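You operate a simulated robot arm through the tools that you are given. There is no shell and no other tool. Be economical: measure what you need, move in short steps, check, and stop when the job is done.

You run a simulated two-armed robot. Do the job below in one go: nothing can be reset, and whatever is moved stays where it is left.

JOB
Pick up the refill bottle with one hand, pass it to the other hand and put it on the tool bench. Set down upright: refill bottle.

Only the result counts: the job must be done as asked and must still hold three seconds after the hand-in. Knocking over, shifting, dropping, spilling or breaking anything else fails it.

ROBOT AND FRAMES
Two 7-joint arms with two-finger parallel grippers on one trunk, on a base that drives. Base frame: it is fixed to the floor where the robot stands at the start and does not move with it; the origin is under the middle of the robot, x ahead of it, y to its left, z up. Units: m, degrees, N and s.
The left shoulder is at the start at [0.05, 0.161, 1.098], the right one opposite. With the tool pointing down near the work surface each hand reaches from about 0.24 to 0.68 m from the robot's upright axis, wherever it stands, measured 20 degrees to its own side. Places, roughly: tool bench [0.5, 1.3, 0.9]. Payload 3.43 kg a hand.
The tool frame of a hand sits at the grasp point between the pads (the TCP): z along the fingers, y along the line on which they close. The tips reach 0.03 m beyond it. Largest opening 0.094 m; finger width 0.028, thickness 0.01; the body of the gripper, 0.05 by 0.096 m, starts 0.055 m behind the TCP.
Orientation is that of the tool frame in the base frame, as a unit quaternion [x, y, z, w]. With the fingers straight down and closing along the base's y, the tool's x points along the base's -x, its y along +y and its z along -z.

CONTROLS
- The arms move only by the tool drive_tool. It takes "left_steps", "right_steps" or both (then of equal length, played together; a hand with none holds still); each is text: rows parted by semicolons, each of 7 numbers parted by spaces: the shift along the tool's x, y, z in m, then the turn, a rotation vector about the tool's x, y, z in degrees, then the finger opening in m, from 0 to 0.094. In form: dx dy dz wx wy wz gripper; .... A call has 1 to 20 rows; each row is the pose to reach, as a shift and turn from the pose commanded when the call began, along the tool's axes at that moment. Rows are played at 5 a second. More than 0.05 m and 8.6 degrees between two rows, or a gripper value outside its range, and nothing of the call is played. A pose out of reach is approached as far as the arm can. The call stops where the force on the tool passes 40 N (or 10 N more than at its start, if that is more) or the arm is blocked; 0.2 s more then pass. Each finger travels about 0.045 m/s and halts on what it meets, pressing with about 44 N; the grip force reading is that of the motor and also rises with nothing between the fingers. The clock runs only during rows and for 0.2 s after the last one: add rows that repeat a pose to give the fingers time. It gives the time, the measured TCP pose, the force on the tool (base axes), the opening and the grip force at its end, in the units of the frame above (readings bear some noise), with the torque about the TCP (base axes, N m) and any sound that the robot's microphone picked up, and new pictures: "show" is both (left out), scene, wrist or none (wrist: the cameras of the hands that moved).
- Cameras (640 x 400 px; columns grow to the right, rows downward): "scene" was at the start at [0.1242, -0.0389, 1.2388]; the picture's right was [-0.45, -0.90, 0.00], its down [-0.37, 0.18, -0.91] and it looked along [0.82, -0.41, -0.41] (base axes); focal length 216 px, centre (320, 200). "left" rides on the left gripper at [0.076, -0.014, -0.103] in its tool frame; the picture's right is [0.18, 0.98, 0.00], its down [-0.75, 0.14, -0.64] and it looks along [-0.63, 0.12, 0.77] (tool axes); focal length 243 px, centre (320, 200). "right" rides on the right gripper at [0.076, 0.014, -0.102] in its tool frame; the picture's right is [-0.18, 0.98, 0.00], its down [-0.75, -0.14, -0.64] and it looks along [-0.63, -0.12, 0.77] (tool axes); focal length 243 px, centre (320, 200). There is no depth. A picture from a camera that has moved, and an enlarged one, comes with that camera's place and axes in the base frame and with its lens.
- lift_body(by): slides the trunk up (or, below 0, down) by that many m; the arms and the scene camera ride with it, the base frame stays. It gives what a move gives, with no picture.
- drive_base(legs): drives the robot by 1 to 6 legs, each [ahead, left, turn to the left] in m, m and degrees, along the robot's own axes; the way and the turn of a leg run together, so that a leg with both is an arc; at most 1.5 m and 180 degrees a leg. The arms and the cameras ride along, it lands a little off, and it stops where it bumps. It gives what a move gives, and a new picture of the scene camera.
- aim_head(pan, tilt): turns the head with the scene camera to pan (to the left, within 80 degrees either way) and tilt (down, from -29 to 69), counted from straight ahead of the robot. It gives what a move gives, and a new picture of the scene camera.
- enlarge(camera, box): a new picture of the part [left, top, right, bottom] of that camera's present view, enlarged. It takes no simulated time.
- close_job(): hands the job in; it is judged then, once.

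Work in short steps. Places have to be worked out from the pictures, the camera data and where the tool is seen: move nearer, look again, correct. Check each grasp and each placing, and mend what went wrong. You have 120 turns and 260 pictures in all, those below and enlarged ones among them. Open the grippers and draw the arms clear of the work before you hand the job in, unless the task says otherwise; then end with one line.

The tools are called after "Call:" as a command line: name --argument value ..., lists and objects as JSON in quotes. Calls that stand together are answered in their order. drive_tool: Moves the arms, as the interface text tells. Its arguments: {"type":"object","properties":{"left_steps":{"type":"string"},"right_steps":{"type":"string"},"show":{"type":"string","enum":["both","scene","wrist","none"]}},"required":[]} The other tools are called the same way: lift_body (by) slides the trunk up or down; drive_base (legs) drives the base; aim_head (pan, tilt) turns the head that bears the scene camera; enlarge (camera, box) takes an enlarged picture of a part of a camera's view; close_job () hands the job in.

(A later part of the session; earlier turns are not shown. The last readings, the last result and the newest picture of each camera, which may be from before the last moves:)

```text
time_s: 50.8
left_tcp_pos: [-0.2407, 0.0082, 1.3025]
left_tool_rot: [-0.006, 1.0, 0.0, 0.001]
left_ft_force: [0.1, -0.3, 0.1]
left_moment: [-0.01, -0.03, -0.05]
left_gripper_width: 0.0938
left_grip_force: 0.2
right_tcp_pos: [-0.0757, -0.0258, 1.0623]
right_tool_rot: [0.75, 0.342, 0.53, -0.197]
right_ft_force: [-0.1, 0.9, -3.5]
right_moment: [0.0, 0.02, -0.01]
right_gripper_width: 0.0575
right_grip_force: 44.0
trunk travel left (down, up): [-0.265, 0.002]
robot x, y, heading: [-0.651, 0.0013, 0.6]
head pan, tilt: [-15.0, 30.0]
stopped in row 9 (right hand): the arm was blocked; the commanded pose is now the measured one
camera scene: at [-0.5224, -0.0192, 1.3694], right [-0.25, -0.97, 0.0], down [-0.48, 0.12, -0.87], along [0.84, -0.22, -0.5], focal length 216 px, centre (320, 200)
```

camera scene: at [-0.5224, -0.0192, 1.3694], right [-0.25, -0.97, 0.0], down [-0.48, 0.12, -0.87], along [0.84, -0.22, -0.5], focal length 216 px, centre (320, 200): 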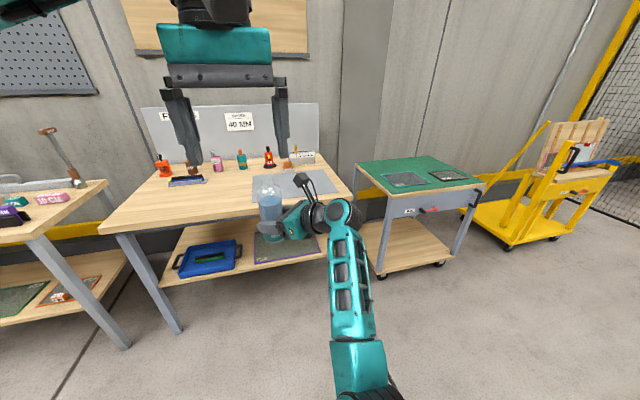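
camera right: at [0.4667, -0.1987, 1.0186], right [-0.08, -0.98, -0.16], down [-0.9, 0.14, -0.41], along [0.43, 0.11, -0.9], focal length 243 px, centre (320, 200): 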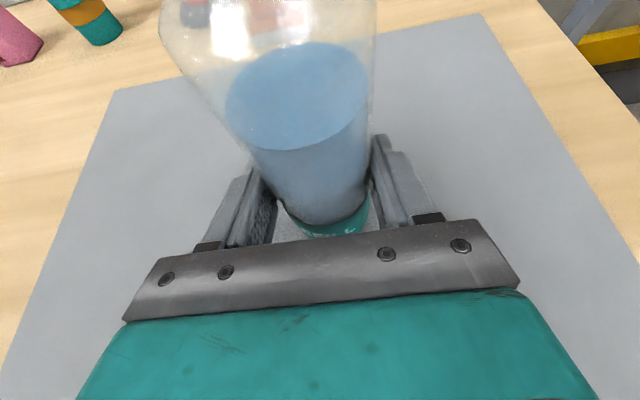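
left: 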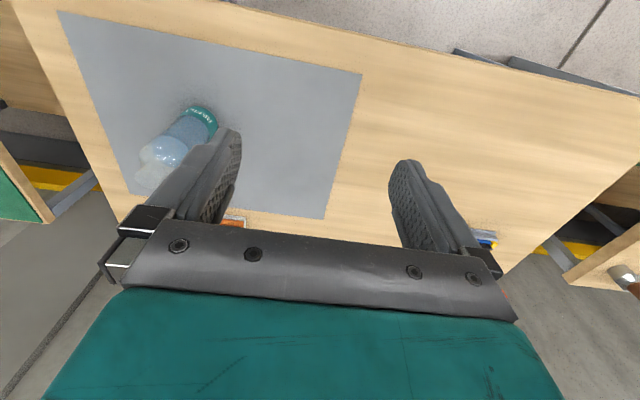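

Nearly there: bottle tilt is about 5.5° toward the robot. I correct it with a small rotation about base y and move slightly forward/down where the arm has room.

Call:
drive_tool --right_steps "-0.008 0.004 0.008 0.6 -1.3 1.2 0.03; -0.016 0.008 0.016 1.2 -2.6 2.4 0.03; -0.024 0.012 0.024 1.7 -3.8 3.6 0.03; -0.024 0.012 0.024 1.7 -3.8 3.6 0.03" --show "scene"

Call:
enlarge --camera "scene" --box '[210, 150, 370, 250]'

```text
time_s: 51.8
left_tcp_pos: [-0.2418, 0.0092, 1.3035]
left_tool_rot: [-0.006, 1.0, 0.0, 0.0]
left_ft_force: [0.0, 0.5, -0.1]
left_moment: [-0.03, -0.02, 0.02]
left_gripper_width: 0.0938
left_grip_force: 0.1
right_tcp_pos: [-0.0556, -0.0263, 1.0298]
right_tool_rot: [0.775, 0.332, 0.492, -0.215]
right_ft_force: [-1.2, 0.1, -2.7]
right_moment: [-0.01, 0.04, -0.02]
right_gripper_width: 0.0574
right_grip_force: 44.2
trunk travel left (down, up): [-0.265, 0.002]
robot x, y, heading: [-0.6536, -0.0006, 0.5]
head pan, tilt: [-15.0, 30.0]
camera scene: at [-0.5225, -0.0192, 1.3694], right [-0.25, -0.97, 0.0], down [-0.48, 0.12, -0.87], along [0.84, -0.22, -0.5], focal length 216 px, centre (320, 200)
```

scene: 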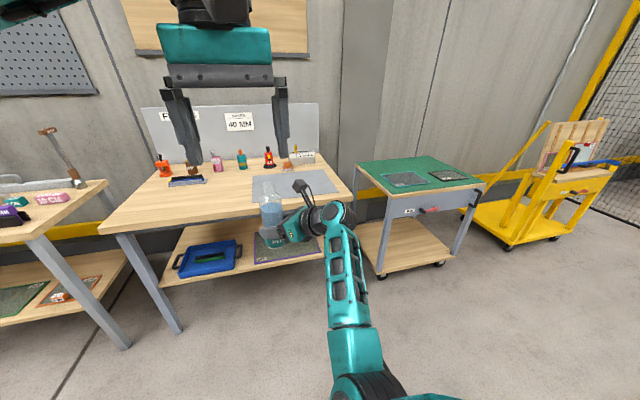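

```text
4.00 times, centred on (290, 200) of scene
camera zoom: at [-0.5225, -0.0192, 1.3694], right [-0.25, -0.97, 0.0], down [-0.48, 0.12, -0.87], along [0.84, -0.22, -0.5], focal length 862 px, centre (440, 200)
```

zoom: 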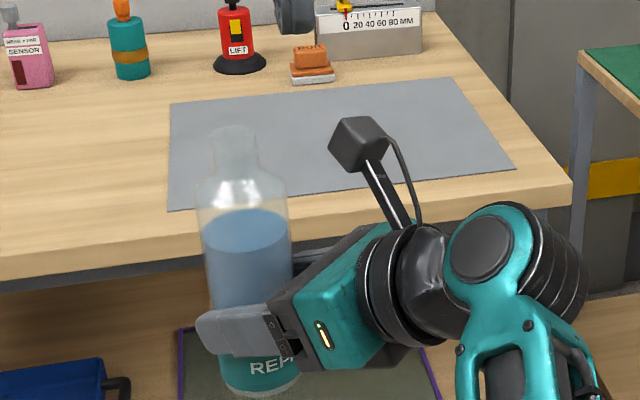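

The bottle is upright, axis at about (-0.047, -0.017), top z ≈ 1.150, neck from 1.124. I bring the left hand above it, yawed 30° so its fingers keep off the right hand's camera, opening narrowed.

Call:
drive_tool --left_steps "-0.033 -0.005 0.005 0 0 -5 0.08; -0.065 -0.01 0.01 0 0 -10 0.07; -0.098 -0.015 0.015 0 0 -15 0.06; -0.13 -0.02 0.02 0 0 -20 0.06; -0.163 -0.024 0.025 0 0 -25 0.06; -0.195 -0.0283 0.053 0 0 -30 0.06; -0.195 -0.0283 0.053 0 0 -30 0.06; -0.195 -0.0283 0.053 0 0 -30 0.06"

```text
time_s: 53.6
left_tcp_pos: [-0.0821, -0.0033, 1.2345]
left_tool_rot: [-0.265, 0.964, 0.0, 0.001]
left_ft_force: [-0.2, 0.1, 0.3]
left_moment: [-0.03, 0.04, 0.01]
left_gripper_width: 0.0599
left_grip_force: 0.1
left hand out of reach, approached as far as the arm can: row 5, 6, 7, 8
right_tcp_pos: [-0.0549, -0.0267, 1.0291]
right_tool_rot: [0.776, 0.332, 0.492, -0.214]
right_ft_force: [0.3, -0.2, -3.2]
right_moment: [-0.02, -0.02, 0.04]
right_gripper_width: 0.0572
right_grip_force: 44.4
trunk travel left (down, up): [-0.265, 0.002]
robot x, y, heading: [-0.6511, 0.001, 0.5]
head pan, tilt: [-15.0, 30.0]
camera scene: at [-0.5219, -0.0188, 1.3693], right [-0.25, -0.97, 0.0], down [-0.49, 0.12, -0.87], along [0.84, -0.22, -0.5], focal length 216 px, centre (320, 200)
camera left: at [-0.1403, -0.0539, 1.3361], right [-0.66, 0.75, 0.0], down [0.57, 0.51, 0.64], along [0.48, 0.42, -0.77], focal length 243 px, centre (320, 200)
```

scene: 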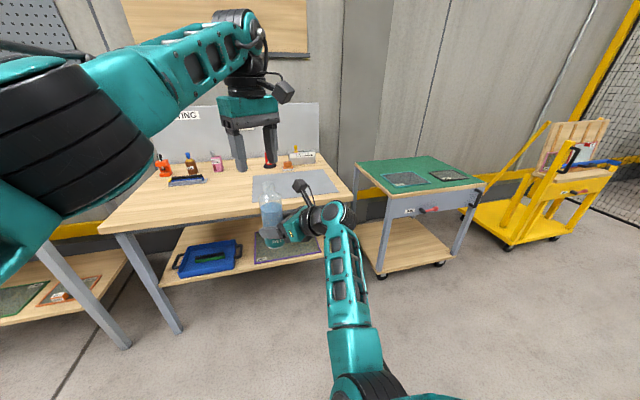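
left: 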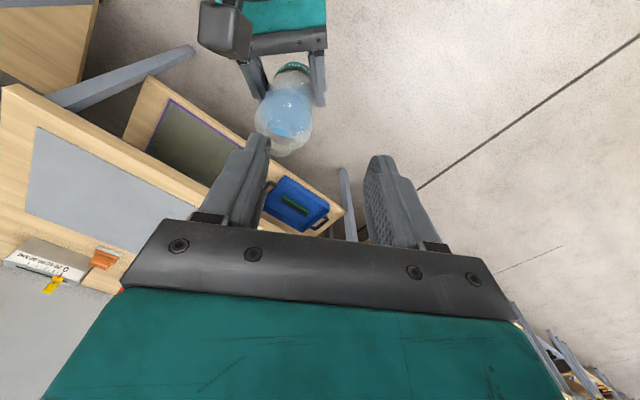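

The left arm is at its limit that high up; lower down it reaches farther. I lower the bottle 0.08 m with the right hand.

Call:
drive_tool --right_steps "-0.018 0 0.0084 0 0 0 0.03; -0.036 0 0.017 0 0 0 0.03; -0.054 0 0.025 0 0 0 0.03; -0.0724 0 0.0337 0 0 0 0.03; -0.0724 0 0.0337 0 0 0 0.03" --show "scene"

```text
time_s: 54.8
left_tcp_pos: [-0.0815, -0.0028, 1.2334]
left_tool_rot: [-0.264, 0.964, 0.0, 0.002]
left_ft_force: [0.2, -0.5, 0.4]
left_moment: [-0.02, 0.03, -0.02]
left_gripper_width: 0.0601
left_grip_force: 0.2
right_tcp_pos: [-0.0504, -0.0261, 0.9624]
right_tool_rot: [0.77, 0.336, 0.5, -0.21]
right_ft_force: [-0.5, -0.3, -2.8]
right_moment: [-0.05, 0.02, 0.0]
right_gripper_width: 0.0574
right_grip_force: 44.3
trunk travel left (down, up): [-0.265, 0.002]
robot x, y, heading: [-0.6526, -0.0012, 0.6]
head pan, tilt: [-15.0, 30.0]
camera scene: at [-0.5224, -0.0191, 1.3694], right [-0.25, -0.97, 0.0], down [-0.48, 0.12, -0.87], along [0.84, -0.22, -0.5], focal length 216 px, centre (320, 200)
```

scene: 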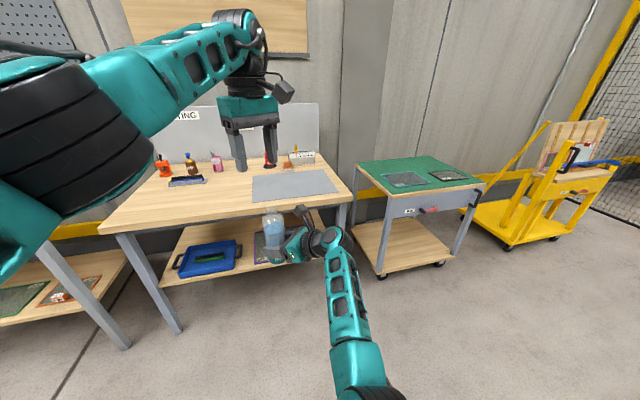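

I lower the left hand to just above the neck and centre it on (-0.041, -0.017).

Call:
drive_tool --left_steps "-0.005 -0.006 0.028 0 0 0 0.06; -0.014 -0.016 0.055 0 0 0 0.06; -0.0273 -0.0324 0.083 0 0 0 0.06; -0.0273 -0.0324 0.083 0 0 0 0.06; -0.0273 -0.0324 0.083 0 0 0 0.06"

Call:
enlarge --camera "scene" --box '[210, 130, 370, 280]'

```text
time_s: 56.0
left_tcp_pos: [-0.0584, -0.0033, 1.1458]
left_tool_rot: [-0.265, 0.964, 0.0, 0.001]
left_ft_force: [0.0, 0.0, 0.2]
left_moment: [0.03, -0.01, 0.02]
left_gripper_width: 0.06
left_grip_force: 0.0
left hand out of reach, approached as far as the arm can: row 2, 3, 4, 5
right_tcp_pos: [-0.0512, -0.0263, 0.9623]
right_tool_rot: [0.771, 0.335, 0.5, -0.211]
right_ft_force: [-0.6, -0.7, -3.7]
right_moment: [-0.05, 0.05, 0.0]
right_gripper_width: 0.0572
right_grip_force: 43.8
trunk travel left (down, up): [-0.265, 0.002]
robot x, y, heading: [-0.6535, -0.0028, 0.5]
head pan, tilt: [-15.0, 30.0]
camera scene: at [-0.5221, -0.0191, 1.3694], right [-0.25, -0.97, 0.0], down [-0.48, 0.12, -0.87], along [0.84, -0.22, -0.5], focal length 216 px, centre (320, 200)
camera left: at [-0.1177, -0.0558, 1.2484], right [-0.66, 0.75, 0.0], down [0.57, 0.51, 0.64], along [0.48, 0.42, -0.77], focal length 243 px, centre (320, 200)
```

scene: 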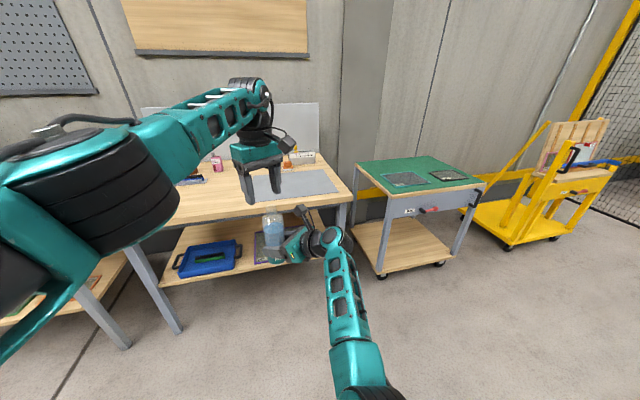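
left: 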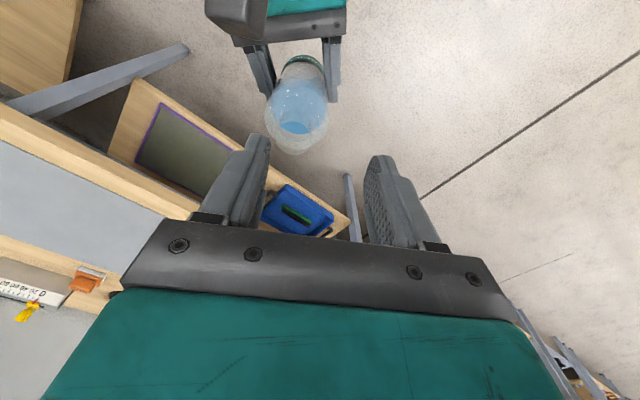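

```text
2.67 times, centred on (290, 205) of scene
camera zoom: at [-0.5221, -0.0191, 1.3694], right [-0.25, -0.97, 0.0], down [-0.48, 0.12, -0.87], along [0.84, -0.22, -0.5], focal length 575 px, centre (400, 187)
```

zoom: 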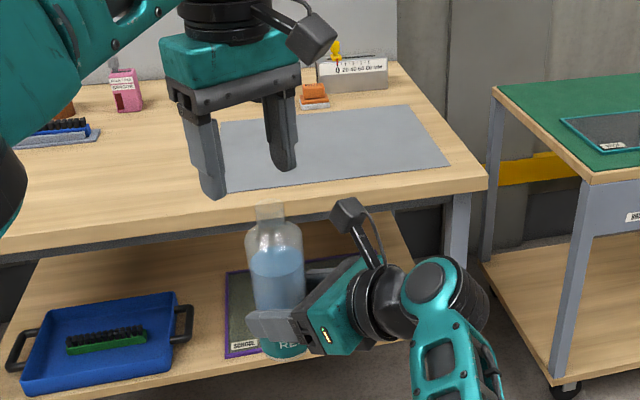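

The left arm is at full stretch about 2 cm short. I raise the left hand slightly and bring the bottle 0.09 m to the left.

Call:
drive_tool --left_steps "0 0 -0.015 0 0 0 0.06; 0 0 -0.03 0 0 0 0.06; 0 0 -0.04 0 0 0 0.06; 0 0 -0.04 0 0 0 0.06; 0 0 -0.04 0 0 0 0.06; 0 0 -0.04 0 0 0 0.06" --right_steps "0 0 0 0 0 0 0.03; 0.005 -0.014 0.0106 0 0 0 0.03; 0.01 -0.028 0.021 0 0 0 0.03; 0.015 -0.041 0.032 0 0 0 0.03; 0.02 -0.055 0.042 0 0 0 0.03; 0.025 -0.069 0.053 0 0 0 0.03" --show "both"

```text
time_s: 57.6
left_tcp_pos: [-0.0647, -0.0003, 1.1814]
left_tool_rot: [-0.265, 0.964, 0.0, 0.001]
left_ft_force: [-0.4, -0.1, 0.5]
left_moment: [-0.05, -0.04, 0.0]
left_gripper_width: 0.0599
left_grip_force: 0.1
left hand out of reach, approached as far as the arm can: row 1, 2, 3, 4, 5, 6
right_tcp_pos: [-0.0547, 0.0799, 0.9889]
right_tool_rot: [0.756, 0.335, 0.517, -0.222]
right_ft_force: [-1.6, -0.3, -2.8]
right_moment: [-0.04, 0.01, 0.02]
right_gripper_width: 0.0576
right_grip_force: 44.3
trunk travel left (down, up): [-0.265, 0.002]
robot x, y, heading: [-0.6497, -0.0002, 0.5]
head pan, tilt: [-15.0, 30.0]
stopped in row 6 (right hand): the arm was blocked; the commanded pose is now the measured one
camera scene: at [-0.5224, -0.0192, 1.3694], right [-0.25, -0.97, 0.0], down [-0.48, 0.12, -0.87], along [0.84, -0.22, -0.5], focal length 216 px, centre (320, 200)
camera right: at [-0.0908, 0.0218, 1.098], right [0.68, -0.72, -0.16], down [-0.69, -0.55, -0.47], along [0.25, 0.43, -0.87], focal length 243 px, centre (320, 200)
camera left: at [-0.1239, -0.0523, 1.2835], right [-0.66, 0.75, 0.0], down [0.57, 0.51, 0.64], along [0.48, 0.42, -0.77], focal length 243 px, centre (320, 200)
```

scene: 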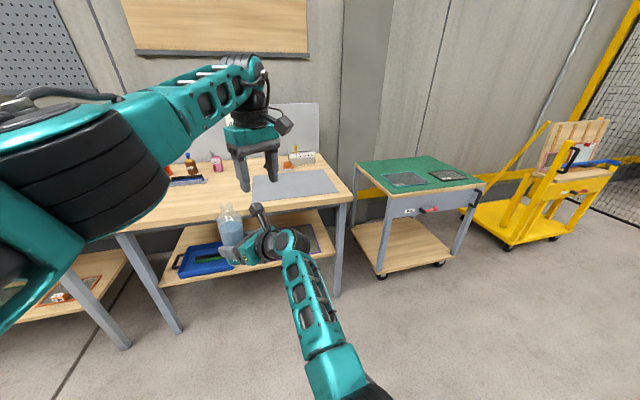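
right: 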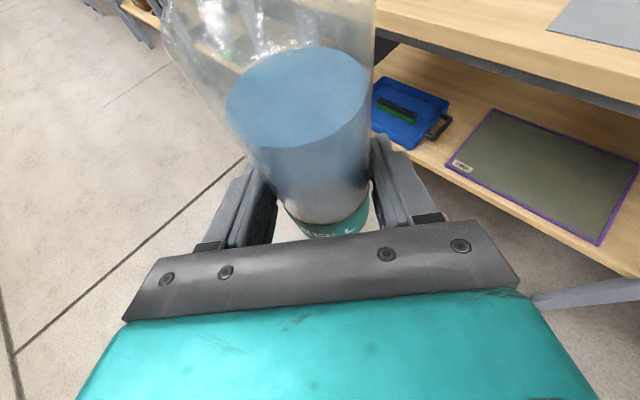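
left: 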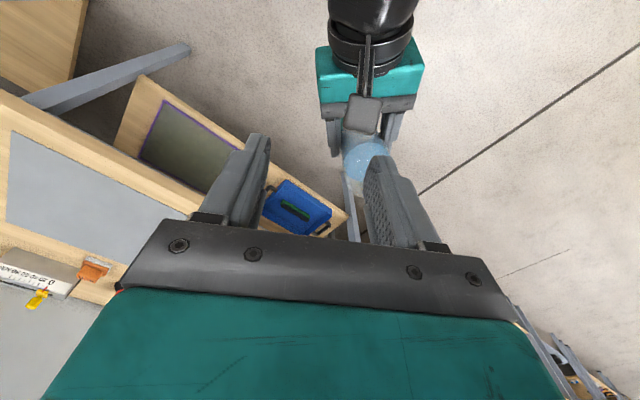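

Bottle tilt is 3.7°, corrected with a small right-hand turn. The left hand moves over its new axis, about (-0.036, 0.09).

Call:
drive_tool --left_steps "-0.018 0.016 0 0 0 0 0.06; -0.035 0.031 0 0 0 0 0.06; -0.053 0.047 0 0 0 0 0.06; -0.071 0.0625 0 0 0 0 0.06; -0.071 0.0625 0 0 0 0 0.06" --right_steps "-0.005 0.002 0.005 0.1 -1.2 0.2 0.03; -0.01 0.005 0.01 0.2 -2.4 0.4 0.03; -0.016 0.007 0.0137 0.3 -3.6 0.6 0.03; -0.016 0.007 0.0137 0.3 -3.6 0.6 0.03; -0.016 0.007 0.0137 0.3 -3.6 0.6 0.03" --show "both"

Call:
enlarge --camera "scene" --box '[180, 120, 340, 280]'

```text
time_s: 58.8
left_tcp_pos: [-0.0346, 0.0899, 1.1803]
left_tool_rot: [-0.264, 0.964, -0.001, 0.0]
left_ft_force: [0.2, 0.1, 0.3]
left_moment: [0.03, 0.03, -0.02]
left_gripper_width: 0.0601
left_grip_force: 0.0
right_tcp_pos: [-0.0463, 0.0798, 0.968]
right_tool_rot: [0.774, 0.338, 0.49, -0.216]
right_ft_force: [-0.2, -0.3, -3.3]
right_moment: [-0.04, 0.02, 0.0]
right_gripper_width: 0.0575
right_grip_force: 43.9
trunk travel left (down, up): [-0.265, 0.002]
robot x, y, heading: [-0.6535, 0.001, 0.5]
head pan, tilt: [-15.0, 30.0]
camera scene: at [-0.5224, -0.0192, 1.3694], right [-0.25, -0.97, 0.0], down [-0.48, 0.12, -0.87], along [0.84, -0.22, -0.5], focal length 216 px, centre (320, 200)
camera right: at [-0.0761, 0.0267, 1.0802], right [0.67, -0.72, -0.17], down [-0.72, -0.57, -0.41], along [0.2, 0.39, -0.9], focal length 243 px, centre (320, 200)
camera left: at [-0.0942, 0.0384, 1.2834], right [-0.66, 0.75, 0.0], down [0.57, 0.51, 0.64], along [0.48, 0.42, -0.77], focal length 243 px, centre (320, 200)
```

scene: 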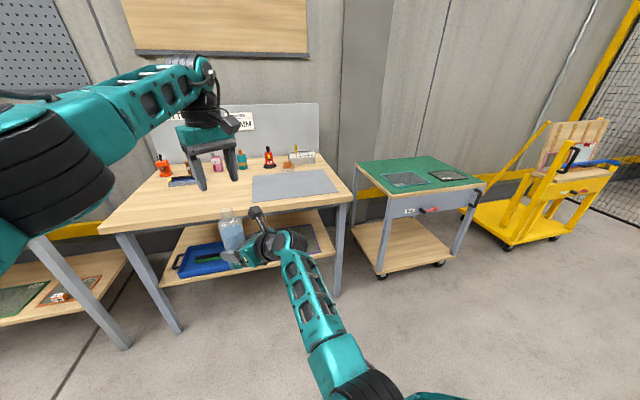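
right: 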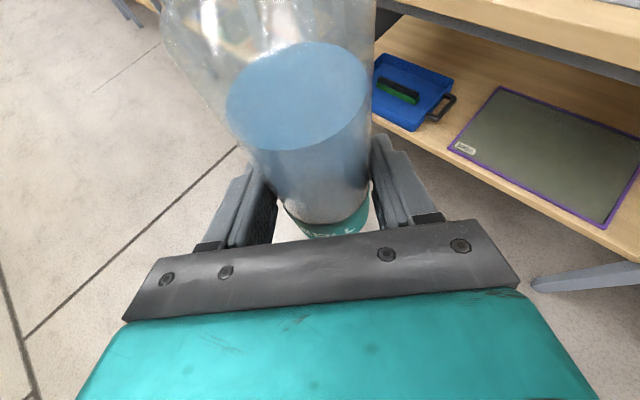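
left: 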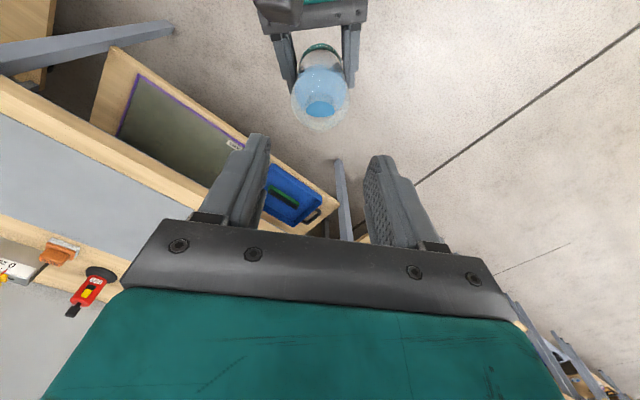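

```text
2.50 times, centred on (260, 200) of scene
camera zoom: at [-0.5224, -0.0192, 1.3694], right [-0.25, -0.97, 0.0], down [-0.48, 0.12, -0.87], along [0.84, -0.22, -0.5], focal length 539 px, centre (470, 200)
```

zoom: 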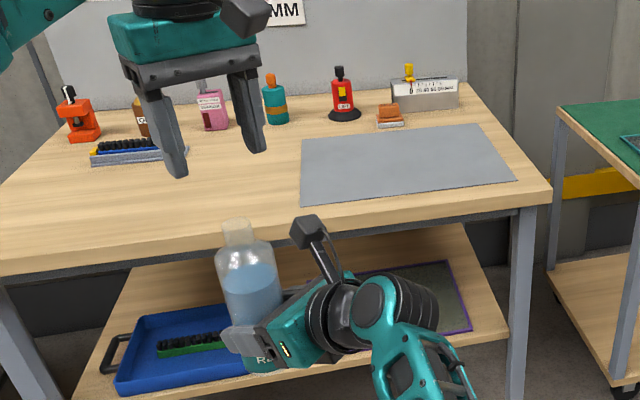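

Left hand is over the bottle's axis by both views. I descend until the tips are just above the opening and check.

Call:
drive_tool --left_steps "0 0 0.025 0 0 0 0.06; 0 0 0.05 0 0 0 0.06; 0 0 0.05 0 0 0 0.06" --show "none"

Call:
enlarge --camera "left" --box '[200, 0, 460, 250]'

Call:
enlarge --camera "scene" --box '[180, 130, 320, 270]'

```text
time_s: 59.6
left_tcp_pos: [-0.0359, 0.089, 1.1323]
left_tool_rot: [-0.265, 0.964, -0.001, 0.001]
left_ft_force: [0.5, 0.2, 0.7]
left_moment: [-0.02, 0.04, 0.01]
left_gripper_width: 0.0601
left_grip_force: 0.1
right_tcp_pos: [-0.0466, 0.0802, 0.9691]
right_tool_rot: [0.774, 0.338, 0.49, -0.216]
right_ft_force: [-0.3, 0.7, -3.2]
right_moment: [-0.02, 0.05, 0.02]
right_gripper_width: 0.0571
right_grip_force: 44.0
trunk travel left (down, up): [-0.265, 0.002]
robot x, y, heading: [-0.6563, 0.001, 0.6]
head pan, tilt: [-15.0, 30.0]
```

```text
1.60 times, centred on (330, 125) of left
camera zoom: at [-0.0936, 0.0368, 1.2346], right [-0.66, 0.75, 0.0], down [0.57, 0.51, 0.64], along [0.48, 0.42, -0.77], focal length 388 px, centre (304, 320)
```

zoom: 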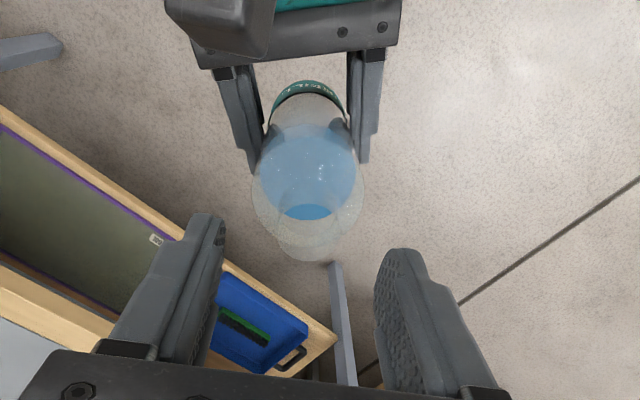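

```text
2.86 times, centred on (250, 200) of scene
camera zoom: at [-0.5225, -0.0192, 1.3694], right [-0.25, -0.97, 0.0], down [-0.48, 0.12, -0.87], along [0.84, -0.22, -0.5], focal length 616 px, centre (520, 200)
```

zoom: 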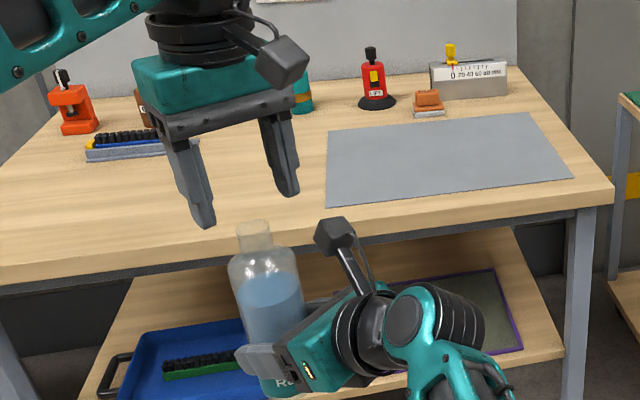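

The mouth computes to (-0.036, 0.088), right under the left TCP. I descend 0.042 to put the tips around the neck.

Call:
drive_tool --left_steps "0 0 0.015 0 0 0 0.06; 0 0 0.03 0 0 0 0.06; 0 0 0.042 0 0 0 0.06; 0 0 0.042 0 0 0 0.06" --show "none"

Call:
enlarge --camera "left" --box '[200, 0, 460, 250]'

Call:
enlarge --camera "scene" --box '[180, 130, 320, 270]'

```text
time_s: 60.6
left_tcp_pos: [-0.036, 0.0904, 1.0891]
left_tool_rot: [-0.265, 0.964, -0.001, 0.002]
left_ft_force: [-0.1, -0.6, 0.9]
left_moment: [0.0, 0.01, 0.02]
left_gripper_width: 0.0603
left_grip_force: 0.0
right_tcp_pos: [-0.0459, 0.0796, 0.9678]
right_tool_rot: [0.774, 0.338, 0.49, -0.216]
right_ft_force: [0.3, 0.2, -3.7]
right_moment: [-0.02, 0.04, 0.03]
right_gripper_width: 0.0575
right_grip_force: 43.9
trunk travel left (down, up): [-0.265, 0.002]
robot x, y, heading: [-0.6469, 0.0011, 0.7]
head pan, tilt: [-15.0, 30.0]
```

```text
1.60 times, centred on (330, 125) of left
camera zoom: at [-0.0941, 0.0374, 1.1917], right [-0.66, 0.75, 0.0], down [0.57, 0.51, 0.64], along [0.48, 0.42, -0.77], focal length 388 px, centre (304, 320)
```

zoom: 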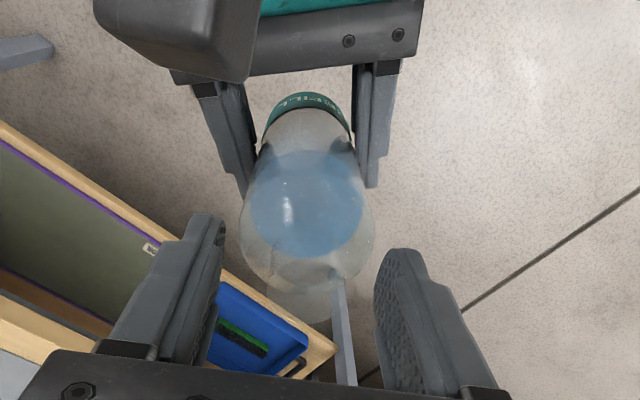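

```text
2.86 times, centred on (250, 200) of scene
camera zoom: at [-0.5225, -0.0192, 1.3694], right [-0.25, -0.97, 0.0], down [-0.48, 0.12, -0.87], along [0.84, -0.22, -0.5], focal length 616 px, centre (520, 200)
```

zoom: 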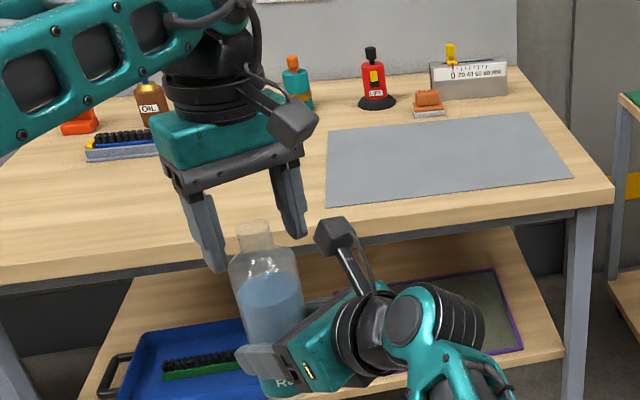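

Neck is between the left fingertips. I close the left gripper.

Call:
drive_tool --left_steps "0 0 0 0 0 0 0.05; 0 0 0 0 0 0 0.042; 0 0 0 0 0 0 0.035; 0 0 0 0 0 0 0.03; 0 0 0 0 0 0 0.024; 0 0 0 0 0 0 0.018; 0 0 0 0 0 0 0.012; 0 0 0 0 0 0 0.012" --show "none"

Call:
enlarge --camera "scene" --box '[180, 130, 320, 270]'

Call:
enlarge --camera "left" --box '[200, 0, 460, 250]'

```text
time_s: 62.4
left_tcp_pos: [-0.0335, 0.0897, 1.0906]
left_tool_rot: [-0.265, 0.964, 0.0, 0.002]
left_ft_force: [-5.7, 5.3, 22.9]
left_moment: [0.11, 0.49, 0.07]
left_gripper_width: 0.0271
left_grip_force: 44.4
right_tcp_pos: [-0.0471, 0.0801, 0.9649]
right_tool_rot: [0.776, 0.338, 0.487, -0.215]
right_ft_force: [5.6, -4.9, -26.1]
right_moment: [0.28, 0.54, -0.13]
right_gripper_width: 0.0575
right_grip_force: 44.2
trunk travel left (down, up): [-0.265, 0.002]
robot x, y, heading: [-0.6487, -0.0019, 0.5]
head pan, tilt: [-15.0, 30.0]
```

```text
2.86 times, centred on (250, 200) of scene
camera zoom: at [-0.5224, -0.0191, 1.3694], right [-0.25, -0.97, 0.0], down [-0.48, 0.12, -0.87], along [0.84, -0.22, -0.5], focal length 616 px, centre (520, 200)
```

zoom: 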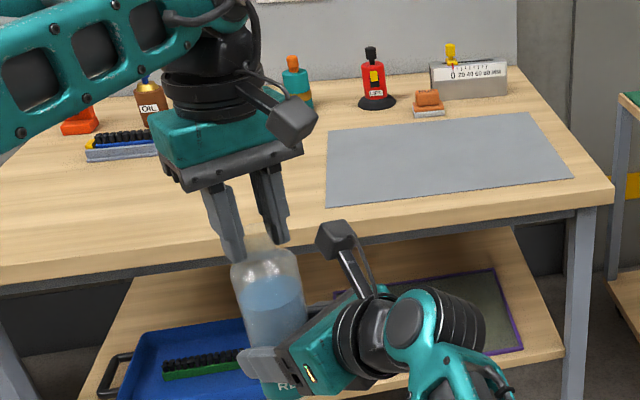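

```text
1.60 times, centred on (330, 125) of left
camera zoom: at [-0.0938, 0.0377, 1.1931], right [-0.66, 0.75, 0.0], down [0.57, 0.51, 0.64], along [0.48, 0.42, -0.76], focal length 388 px, centre (304, 320)
```

zoom: 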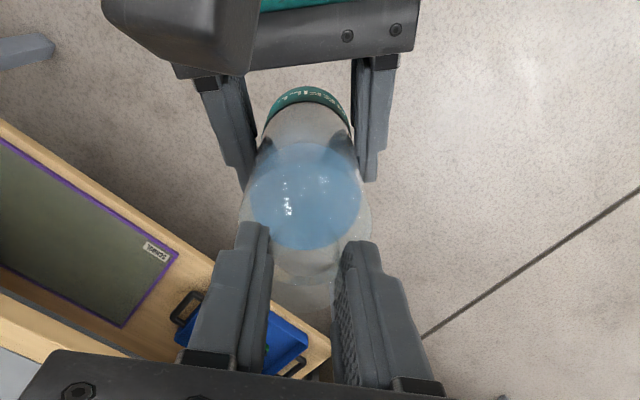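

Left grips the neck (0.027 m, 44 N), but the hands press against each other by ~23 N vertically. I relieve this with a 3 mm rise of the left hand.

Call:
drive_tool --left_steps "0 0 -0.0015 0 0 0 0.012; 0 0 -0.003 0 0 0 0.012; 0 0 -0.003 0 0 0 0.012" --show "none"

```text
time_s: 63.2
left_tcp_pos: [-0.0366, 0.0904, 1.0925]
left_tool_rot: [-0.265, 0.964, 0.0, 0.002]
left_ft_force: [0.5, 8.8, 16.8]
left_moment: [0.55, -0.26, -0.1]
left_gripper_width: 0.0272
left_grip_force: 44.0
right_tcp_pos: [-0.0466, 0.0807, 0.9654]
right_tool_rot: [0.775, 0.338, 0.489, -0.216]
right_ft_force: [-1.4, -8.5, -20.8]
right_moment: [0.24, 0.34, 0.0]
right_gripper_width: 0.0575
right_grip_force: 44.3
trunk travel left (down, up): [-0.265, 0.002]
robot x, y, heading: [-0.6505, -0.0011, 0.5]
head pan, tilt: [-15.0, 30.0]
```

Call:
drive_tool --left_steps "0 0 -0.003 0 0 0 0.012; 0 0 -0.006 0 0 0 0.012; 0 0 -0.008 0 0 0 0.012; 0 0 -0.008 0 0 0 0.012" --show "none"

```text
time_s: 64.2
left_tcp_pos: [-0.0357, 0.0906, 1.0992]
left_tool_rot: [-0.266, 0.964, 0.001, 0.001]
left_ft_force: [11.9, 6.7, -7.1]
left_moment: [0.7, -0.51, -0.07]
left_gripper_width: 0.0266
left_grip_force: 44.2
right_tcp_pos: [-0.0466, 0.0804, 0.9706]
right_tool_rot: [0.772, 0.339, 0.492, -0.217]
right_ft_force: [-11.2, -6.9, 3.3]
right_moment: [0.29, -0.97, 0.11]
right_gripper_width: 0.0573
right_grip_force: 44.4
trunk travel left (down, up): [-0.265, 0.002]
robot x, y, heading: [-0.6529, -0.0016, 0.9]
head pan, tilt: [-15.0, 30.0]
```

The load is now on the left hand. I open the right gripper fully.

Call:
drive_tool --right_steps "0 0 0 0 0 0 0.058; 0 0 0 0 0 0 0.066; 0 0 0 0 0 0 0.076; 0 0 0 0 0 0 0.086; 0 0 0 0 0 0 0.094; 0 0 0 0 0 0 0.094; 0 0 0 0 0 0 0.094" --show "none"

Call:
enlarge --camera "scene" --box '[180, 130, 320, 270]'

Call:
enlarge --camera "right" --box '[100, 0, 540, 275]'

```text
time_s: 65.8
left_tcp_pos: [-0.0357, 0.0893, 1.1004]
left_tool_rot: [-0.265, 0.964, 0.0, 0.001]
left_ft_force: [-0.3, -0.4, -2.9]
left_moment: [-0.03, 0.0, 0.0]
left_gripper_width: 0.0262
left_grip_force: 44.6
right_tcp_pos: [-0.0458, 0.0806, 0.968]
right_tool_rot: [0.774, 0.338, 0.49, -0.216]
right_ft_force: [-0.9, 0.8, -0.3]
right_moment: [0.01, 0.01, -0.05]
right_gripper_width: 0.0941
right_grip_force: 0.2
trunk travel left (down, up): [-0.265, 0.002]
robot x, y, heading: [-0.651, 0.0009, 0.8]
head pan, tilt: [-15.0, 30.0]
```

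```text
2.86 times, centred on (250, 200) of scene
camera zoom: at [-0.5224, -0.0191, 1.3694], right [-0.25, -0.97, 0.0], down [-0.48, 0.12, -0.87], along [0.84, -0.22, -0.5], focal length 616 px, centre (520, 200)
```

zoom: 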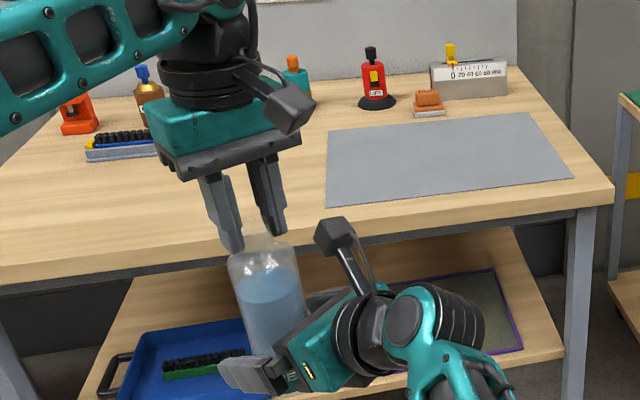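

```text
1.45 times, centred on (320, 138) of right
camera zoom: at [-0.0762, 0.0267, 1.0803], right [0.67, -0.72, -0.17], down [-0.72, -0.57, -0.41], along [0.2, 0.39, -0.9], focal length 353 px, centre (320, 291)
```

zoom: 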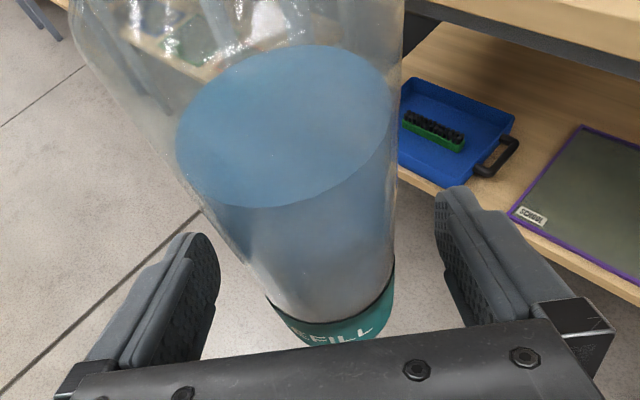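

The left hand alone holds the bottle (2.9 N) upright. I withdraw the right hand level, straight back along its own direction.

Call:
drive_tool --right_steps "-0.0085 0 -0.018 0 0 0 0.094; -0.017 0 -0.036 0 0 0 0.094; -0.0255 0 -0.054 0 0 0 0.094; -0.034 0 -0.072 0 0 0 0.094" --show "both"

```text
time_s: 66.8
left_tcp_pos: [-0.0365, 0.091, 1.0991]
left_tool_rot: [-0.265, 0.964, 0.001, 0.001]
left_ft_force: [0.5, 0.8, -2.3]
left_moment: [0.03, -0.01, -0.02]
left_gripper_width: 0.0261
left_grip_force: 43.5
right_tcp_pos: [-0.0599, 0.0201, 1.0545]
right_tool_rot: [0.731, 0.356, 0.553, -0.183]
right_ft_force: [-0.5, -0.4, -0.5]
right_moment: [-0.02, 0.03, -0.03]
right_gripper_width: 0.094
right_grip_force: 0.1
trunk travel left (down, up): [-0.265, 0.002]
robot x, y, heading: [-0.6528, -0.0019, 0.6]
head pan, tilt: [-15.0, 30.0]
stopped in row 4 (right hand): the arm was blocked; the commanded pose is now the measured one
camera scene: at [-0.5224, -0.0191, 1.3694], right [-0.25, -0.97, 0.0], down [-0.48, 0.12, -0.87], along [0.84, -0.22, -0.5], focal length 216 px, centre (320, 200)
camera right: at [-0.1081, -0.0317, 1.1597], right [0.69, -0.73, -0.05], down [-0.64, -0.57, -0.52], along [0.35, 0.39, -0.85], focal length 243 px, centre (320, 200)
```

scene: 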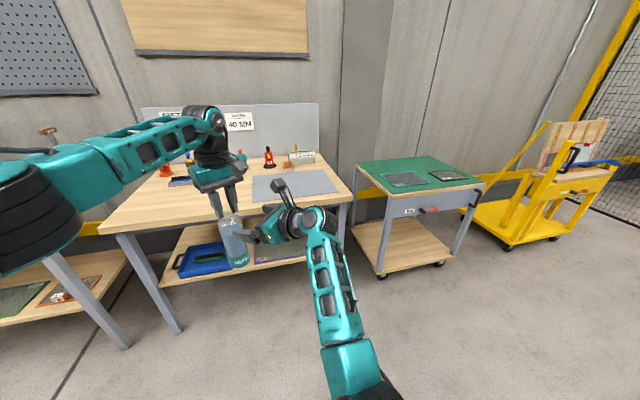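
right: 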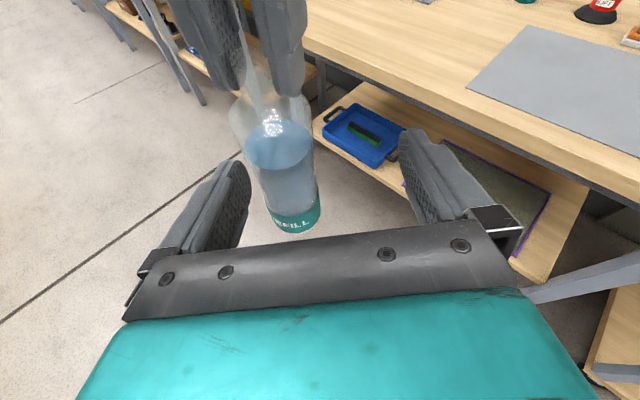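

The right hand came clear of the bottle. I swing it away to the right by 0.2 m.

Call:
drive_tool --right_steps "-0.018 0.026 -0.0245 0 0 0 0.094; -0.037 0.053 -0.049 0 0 0 0.094; -0.055 0.079 -0.074 0 0 0 0.094; -0.074 0.106 -0.098 0 0 0 0.094; -0.092 0.132 -0.123 0 0 0 0.094" --show "scene"

Call:
enlarge --camera "scene" --box '[160, 130, 320, 280]'

```text
time_s: 68.0
left_tcp_pos: [-0.0364, 0.0891, 1.0997]
left_tool_rot: [-0.265, 0.964, 0.001, 0.002]
left_ft_force: [0.3, -0.7, -3.1]
left_moment: [-0.01, 0.0, -0.01]
left_gripper_width: 0.0262
left_grip_force: 44.2
right_tcp_pos: [-0.0588, -0.1809, 1.0214]
right_tool_rot: [0.732, 0.356, 0.551, -0.185]
right_ft_force: [-0.2, -0.6, -0.8]
right_moment: [-0.02, 0.03, 0.03]
right_gripper_width: 0.0939
right_grip_force: 0.1
trunk travel left (down, up): [-0.265, 0.002]
robot x, y, heading: [-0.6482, 0.0006, 0.6]
head pan, tilt: [-15.0, 30.0]
camera scene: at [-0.5223, -0.0197, 1.3694], right [-0.25, -0.97, 0.0], down [-0.48, 0.12, -0.87], along [0.84, -0.22, -0.5], focal length 216 px, centre (320, 200)
```

scene: 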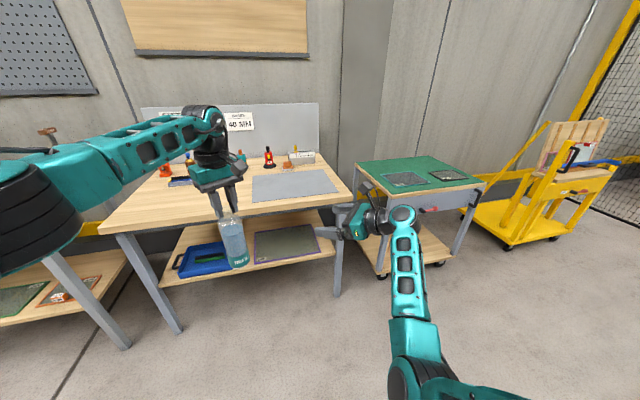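

```text
2.67 times, centred on (240, 205) of scene
camera zoom: at [-0.5223, -0.0197, 1.3694], right [-0.25, -0.97, 0.0], down [-0.48, 0.12, -0.87], along [0.84, -0.22, -0.5], focal length 575 px, centre (533, 187)
```

zoom: 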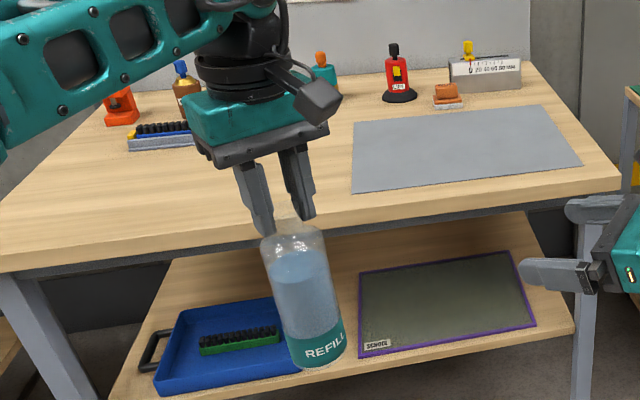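

The bottle hangs upright from the left hand (tip projections agree). Now I raise/retract the left hand slightly and stow the right arm back to its earlier side-pointing pose, so neither its hand nor elbow will meet the tool bench.

Call:
drive_tool --left_steps "0.007 0.004 -0.011 0 0 0 0.012; 0.014 0.008 -0.022 0 0 0 0.012; 0.021 0.012 -0.034 0 0 0 0.012; 0.028 0.016 -0.045 0 0 0 0.012; 0.035 0.02 -0.056 0 0 0 0.012; 0.042 0.025 -0.067 0 0 0 0.012; 0.049 0.029 -0.079 0 0 0 0.012; 0.056 0.033 -0.09 0 0 0 0.012; 0.056 0.033 -0.09 0 0 0 0.012" --right_steps "-0.007 0.002 -0.036 4.8 0.65 -1.6 0.094; -0.0145 0.004 -0.072 9.6 1.3 -3.3 0.094; -0.022 0.006 -0.108 14.4 1.95 -4.9 0.094; -0.029 0.008 -0.144 19.2 2.6 -6.5 0.094; -0.036 0.011 -0.18 24 3.25 -8.2 0.094; -0.043 0.013 -0.215 28.9 3.9 -9.8 0.094; -0.051 0.015 -0.251 33.7 4.55 -11.5 0.094; -0.058 0.017 -0.287 38.5 5.2 -13.1 0.094; -0.058 0.017 -0.287 38.5 5.2 -13.1 0.094" --show "scene"

```text
time_s: 70.0
left_tcp_pos: [-0.101, 0.0895, 1.1893]
left_tool_rot: [-0.265, 0.964, 0.0, 0.001]
left_ft_force: [1.3, -0.7, -2.8]
left_moment: [0.01, -0.02, 0.01]
left_gripper_width: 0.0261
left_grip_force: 44.2
right_tcp_pos: [-0.2507, -0.3989, 1.0625]
right_tool_rot: [0.56, 0.588, 0.452, -0.368]
right_ft_force: [0.1, 0.4, -1.0]
right_moment: [0.01, -0.02, 0.01]
right_gripper_width: 0.0941
right_grip_force: 0.0
trunk travel left (down, up): [-0.265, 0.002]
robot x, y, heading: [-0.6506, 0.0027, 0.9]
head pan, tilt: [-15.0, 30.0]
camera scene: at [-0.5221, -0.0189, 1.3694], right [-0.25, -0.97, 0.0], down [-0.48, 0.12, -0.87], along [0.84, -0.22, -0.5], focal length 216 px, centre (320, 200)
```

scene: 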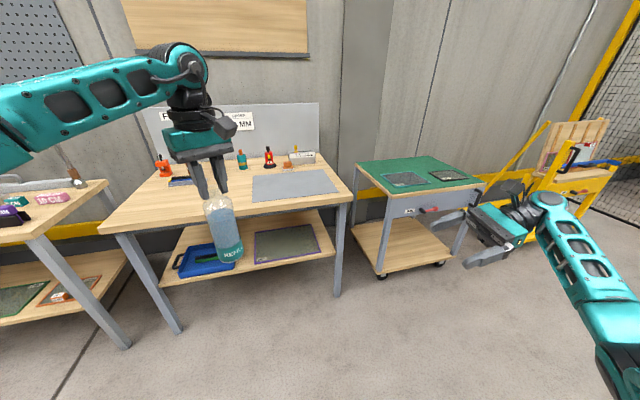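

Both arms are set. I drive 1.245 m left, straightening the heading, and look at the tool bench.

Call:
drive_base --legs '[[0, 0.62, -0.4], [0, 0.625, -0.5]]'

Call:
aim_head --pan 0 --tilt 30

Call:
enlarge --camera "scene" --box '[140, 120, 460, 280]'

```text
time_s: 76.6
left_tcp_pos: [-0.1151, 1.335, 1.1892]
left_tool_rot: [-0.266, 0.964, -0.001, 0.001]
left_ft_force: [0.8, 0.9, -2.7]
left_moment: [0.01, 0.01, 0.02]
left_gripper_width: 0.0258
left_grip_force: 43.8
right_tcp_pos: [-0.2636, 0.846, 1.0621]
right_tool_rot: [0.561, 0.589, 0.452, -0.367]
right_ft_force: [-0.6, -0.1, 0.3]
right_moment: [-0.01, 0.01, 0.02]
right_gripper_width: 0.0942
right_grip_force: 0.1
trunk travel left (down, up): [-0.265, 0.002]
robot x, y, heading: [-0.6639, 1.2427, 0.4]
head pan, tilt: [-15.0, 30.0]
camera scene: at [-0.5359, 1.2267, 1.3694], right [-0.25, -0.97, 0.0], down [-0.48, 0.12, -0.87], along [0.84, -0.21, -0.5], focal length 216 px, centre (320, 200)
```

scene: 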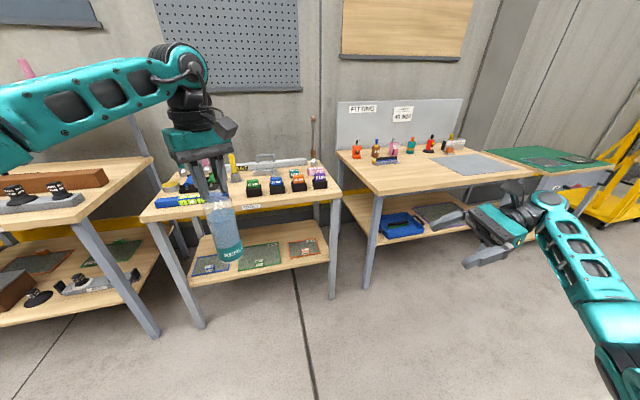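

```text
time_s: 77.4
left_tcp_pos: [-0.1156, 1.3349, 1.1884]
left_tool_rot: [-0.265, 0.964, 0.0, 0.001]
left_ft_force: [0.7, -0.5, -3.1]
left_moment: [-0.01, -0.02, -0.02]
left_gripper_width: 0.0259
left_grip_force: 44.1
right_tcp_pos: [-0.2632, 0.8468, 1.0626]
right_tool_rot: [0.56, 0.589, 0.452, -0.368]
right_ft_force: [-0.2, 0.1, -0.4]
right_moment: [0.04, 0.01, -0.02]
right_gripper_width: 0.0939
right_grip_force: 0.0
trunk travel left (down, up): [-0.265, 0.002]
robot x, y, heading: [-0.6652, 1.2461, 0.6]
head pan, tilt: [0.0, 30.0]
camera scene: at [-0.5331, 1.2497, 1.3694], right [0.01, -1.0, 0.0], down [-0.5, -0.01, -0.87], along [0.87, 0.01, -0.5], focal length 216 px, centre (320, 200)
```

scene: 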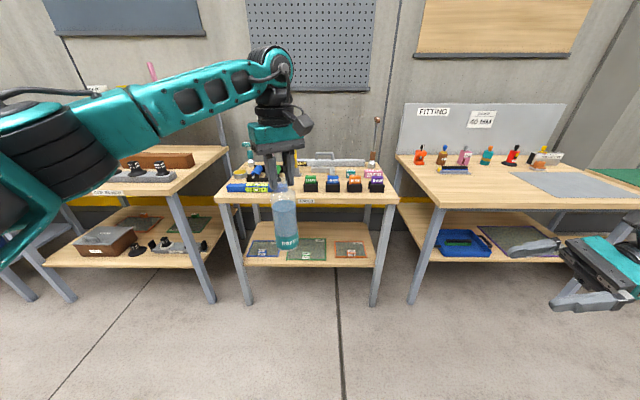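

```text
2.00 times, centred on (300, 200) of scene
camera zoom: at [-0.5331, 1.2497, 1.3694], right [0.01, -1.0, 0.0], down [-0.5, -0.01, -0.87], along [0.87, 0.01, -0.5], focal length 431 px, centre (360, 200)
```

zoom: 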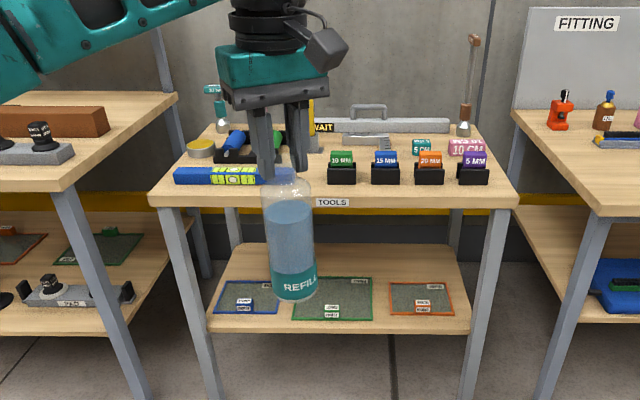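

Bottle bottom is at z≈0.99, clear above the low items. I drive 0.40 m ahead, still short of the bench, to map the free spot more closely.

Call:
drive_base --legs '[[0.4, 0, -0.6]]'

Call:
aim_head --pan 0 --tilt 38

Call:
enlarge --camera "scene" --box '[120, 80, 480, 280]'

Call:
enlarge --camera "left" --box '[0, 0, 640, 400]'

```text
time_s: 79.9
left_tcp_pos: [0.2885, 1.3339, 1.1881]
left_tool_rot: [-0.262, 0.965, 0.0, 0.002]
left_ft_force: [0.4, -1.1, -2.5]
left_moment: [0.02, -0.02, 0.0]
left_gripper_width: 0.0259
left_grip_force: 43.8
right_tcp_pos: [0.1362, 0.8477, 1.0621]
right_tool_rot: [0.563, 0.587, 0.453, -0.366]
right_ft_force: [0.5, 0.1, 0.3]
right_moment: [0.01, 0.03, 0.0]
right_gripper_width: 0.0938
right_grip_force: 0.1
trunk travel left (down, up): [-0.265, 0.002]
robot x, y, heading: [-0.265, 1.2477, 0.6]
head pan, tilt: [0.0, 30.0]
camera scene: at [-0.1303, 1.2523, 1.3694], right [0.01, -1.0, 0.0], down [-0.5, 0.0, -0.87], along [0.87, 0.0, -0.5], focal length 216 px, centre (320, 200)
```

scene: 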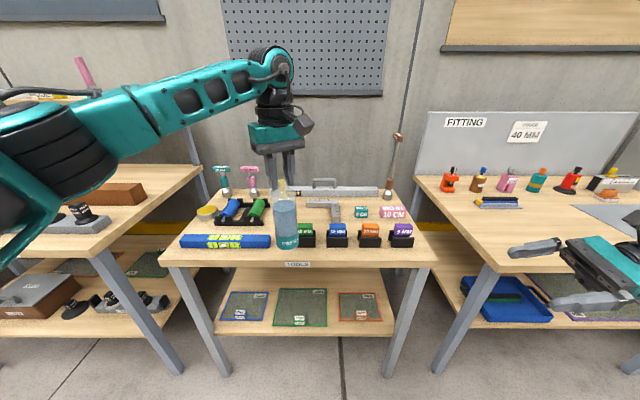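

```text
time_s: 80.6
left_tcp_pos: [0.2869, 1.3346, 1.1874]
left_tool_rot: [-0.261, 0.965, 0.0, 0.001]
left_ft_force: [-0.3, 0.7, -3.0]
left_moment: [-0.02, 0.01, -0.01]
left_gripper_width: 0.026
left_grip_force: 44.1
right_tcp_pos: [0.1356, 0.8479, 1.0636]
right_tool_rot: [0.563, 0.586, 0.454, -0.365]
right_ft_force: [0.2, -1.3, 0.0]
right_moment: [0.02, -0.04, 0.04]
right_gripper_width: 0.0941
right_grip_force: 0.1
trunk travel left (down, up): [-0.265, 0.002]
robot x, y, heading: [-0.2686, 1.25, 0.2]
head pan, tilt: [0.0, 38.0]
camera scene: at [-0.135, 1.2523, 1.3571], right [0.01, -1.0, 0.0], down [-0.62, 0.0, -0.79], along [0.79, 0.0, -0.62], focal length 216 px, centre (320, 200)
```

scene: 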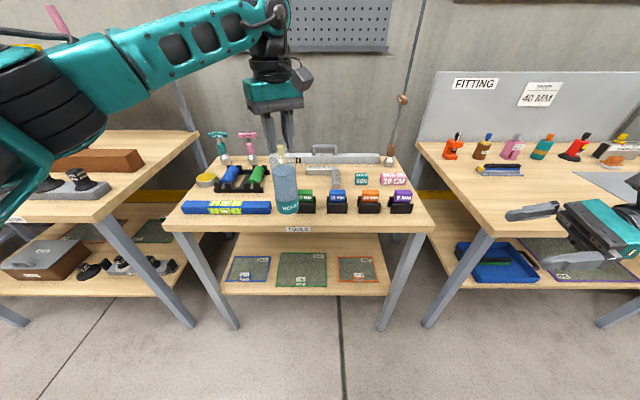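

```text
1.78 times, centred on (300, 180) of scene
camera zoom: at [-0.135, 1.2523, 1.3571], right [0.01, -1.0, 0.0], down [-0.62, 0.0, -0.79], along [0.79, 0.0, -0.62], focal length 383 px, centre (356, 236)
```

zoom: 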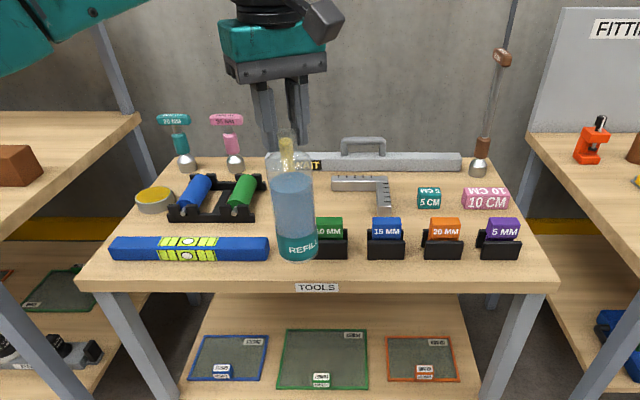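

```text
1.00 times, centred on (320, 200) of left
camera zoom: at [0.2291, 1.283, 1.2911], right [-0.66, 0.76, 0.0], down [0.58, 0.5, 0.64], along [0.49, 0.42, -0.77], focal length 243 px, centre (320, 200)
```

zoom: 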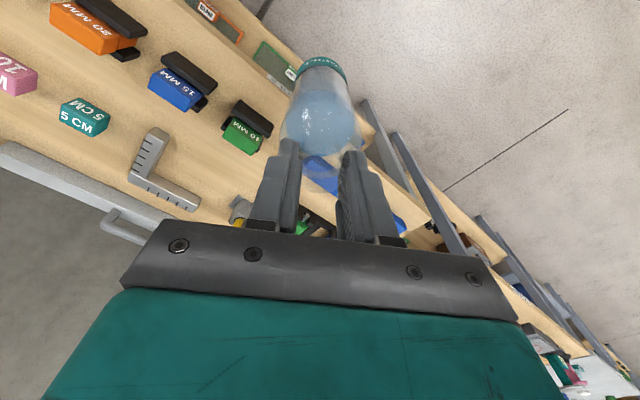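

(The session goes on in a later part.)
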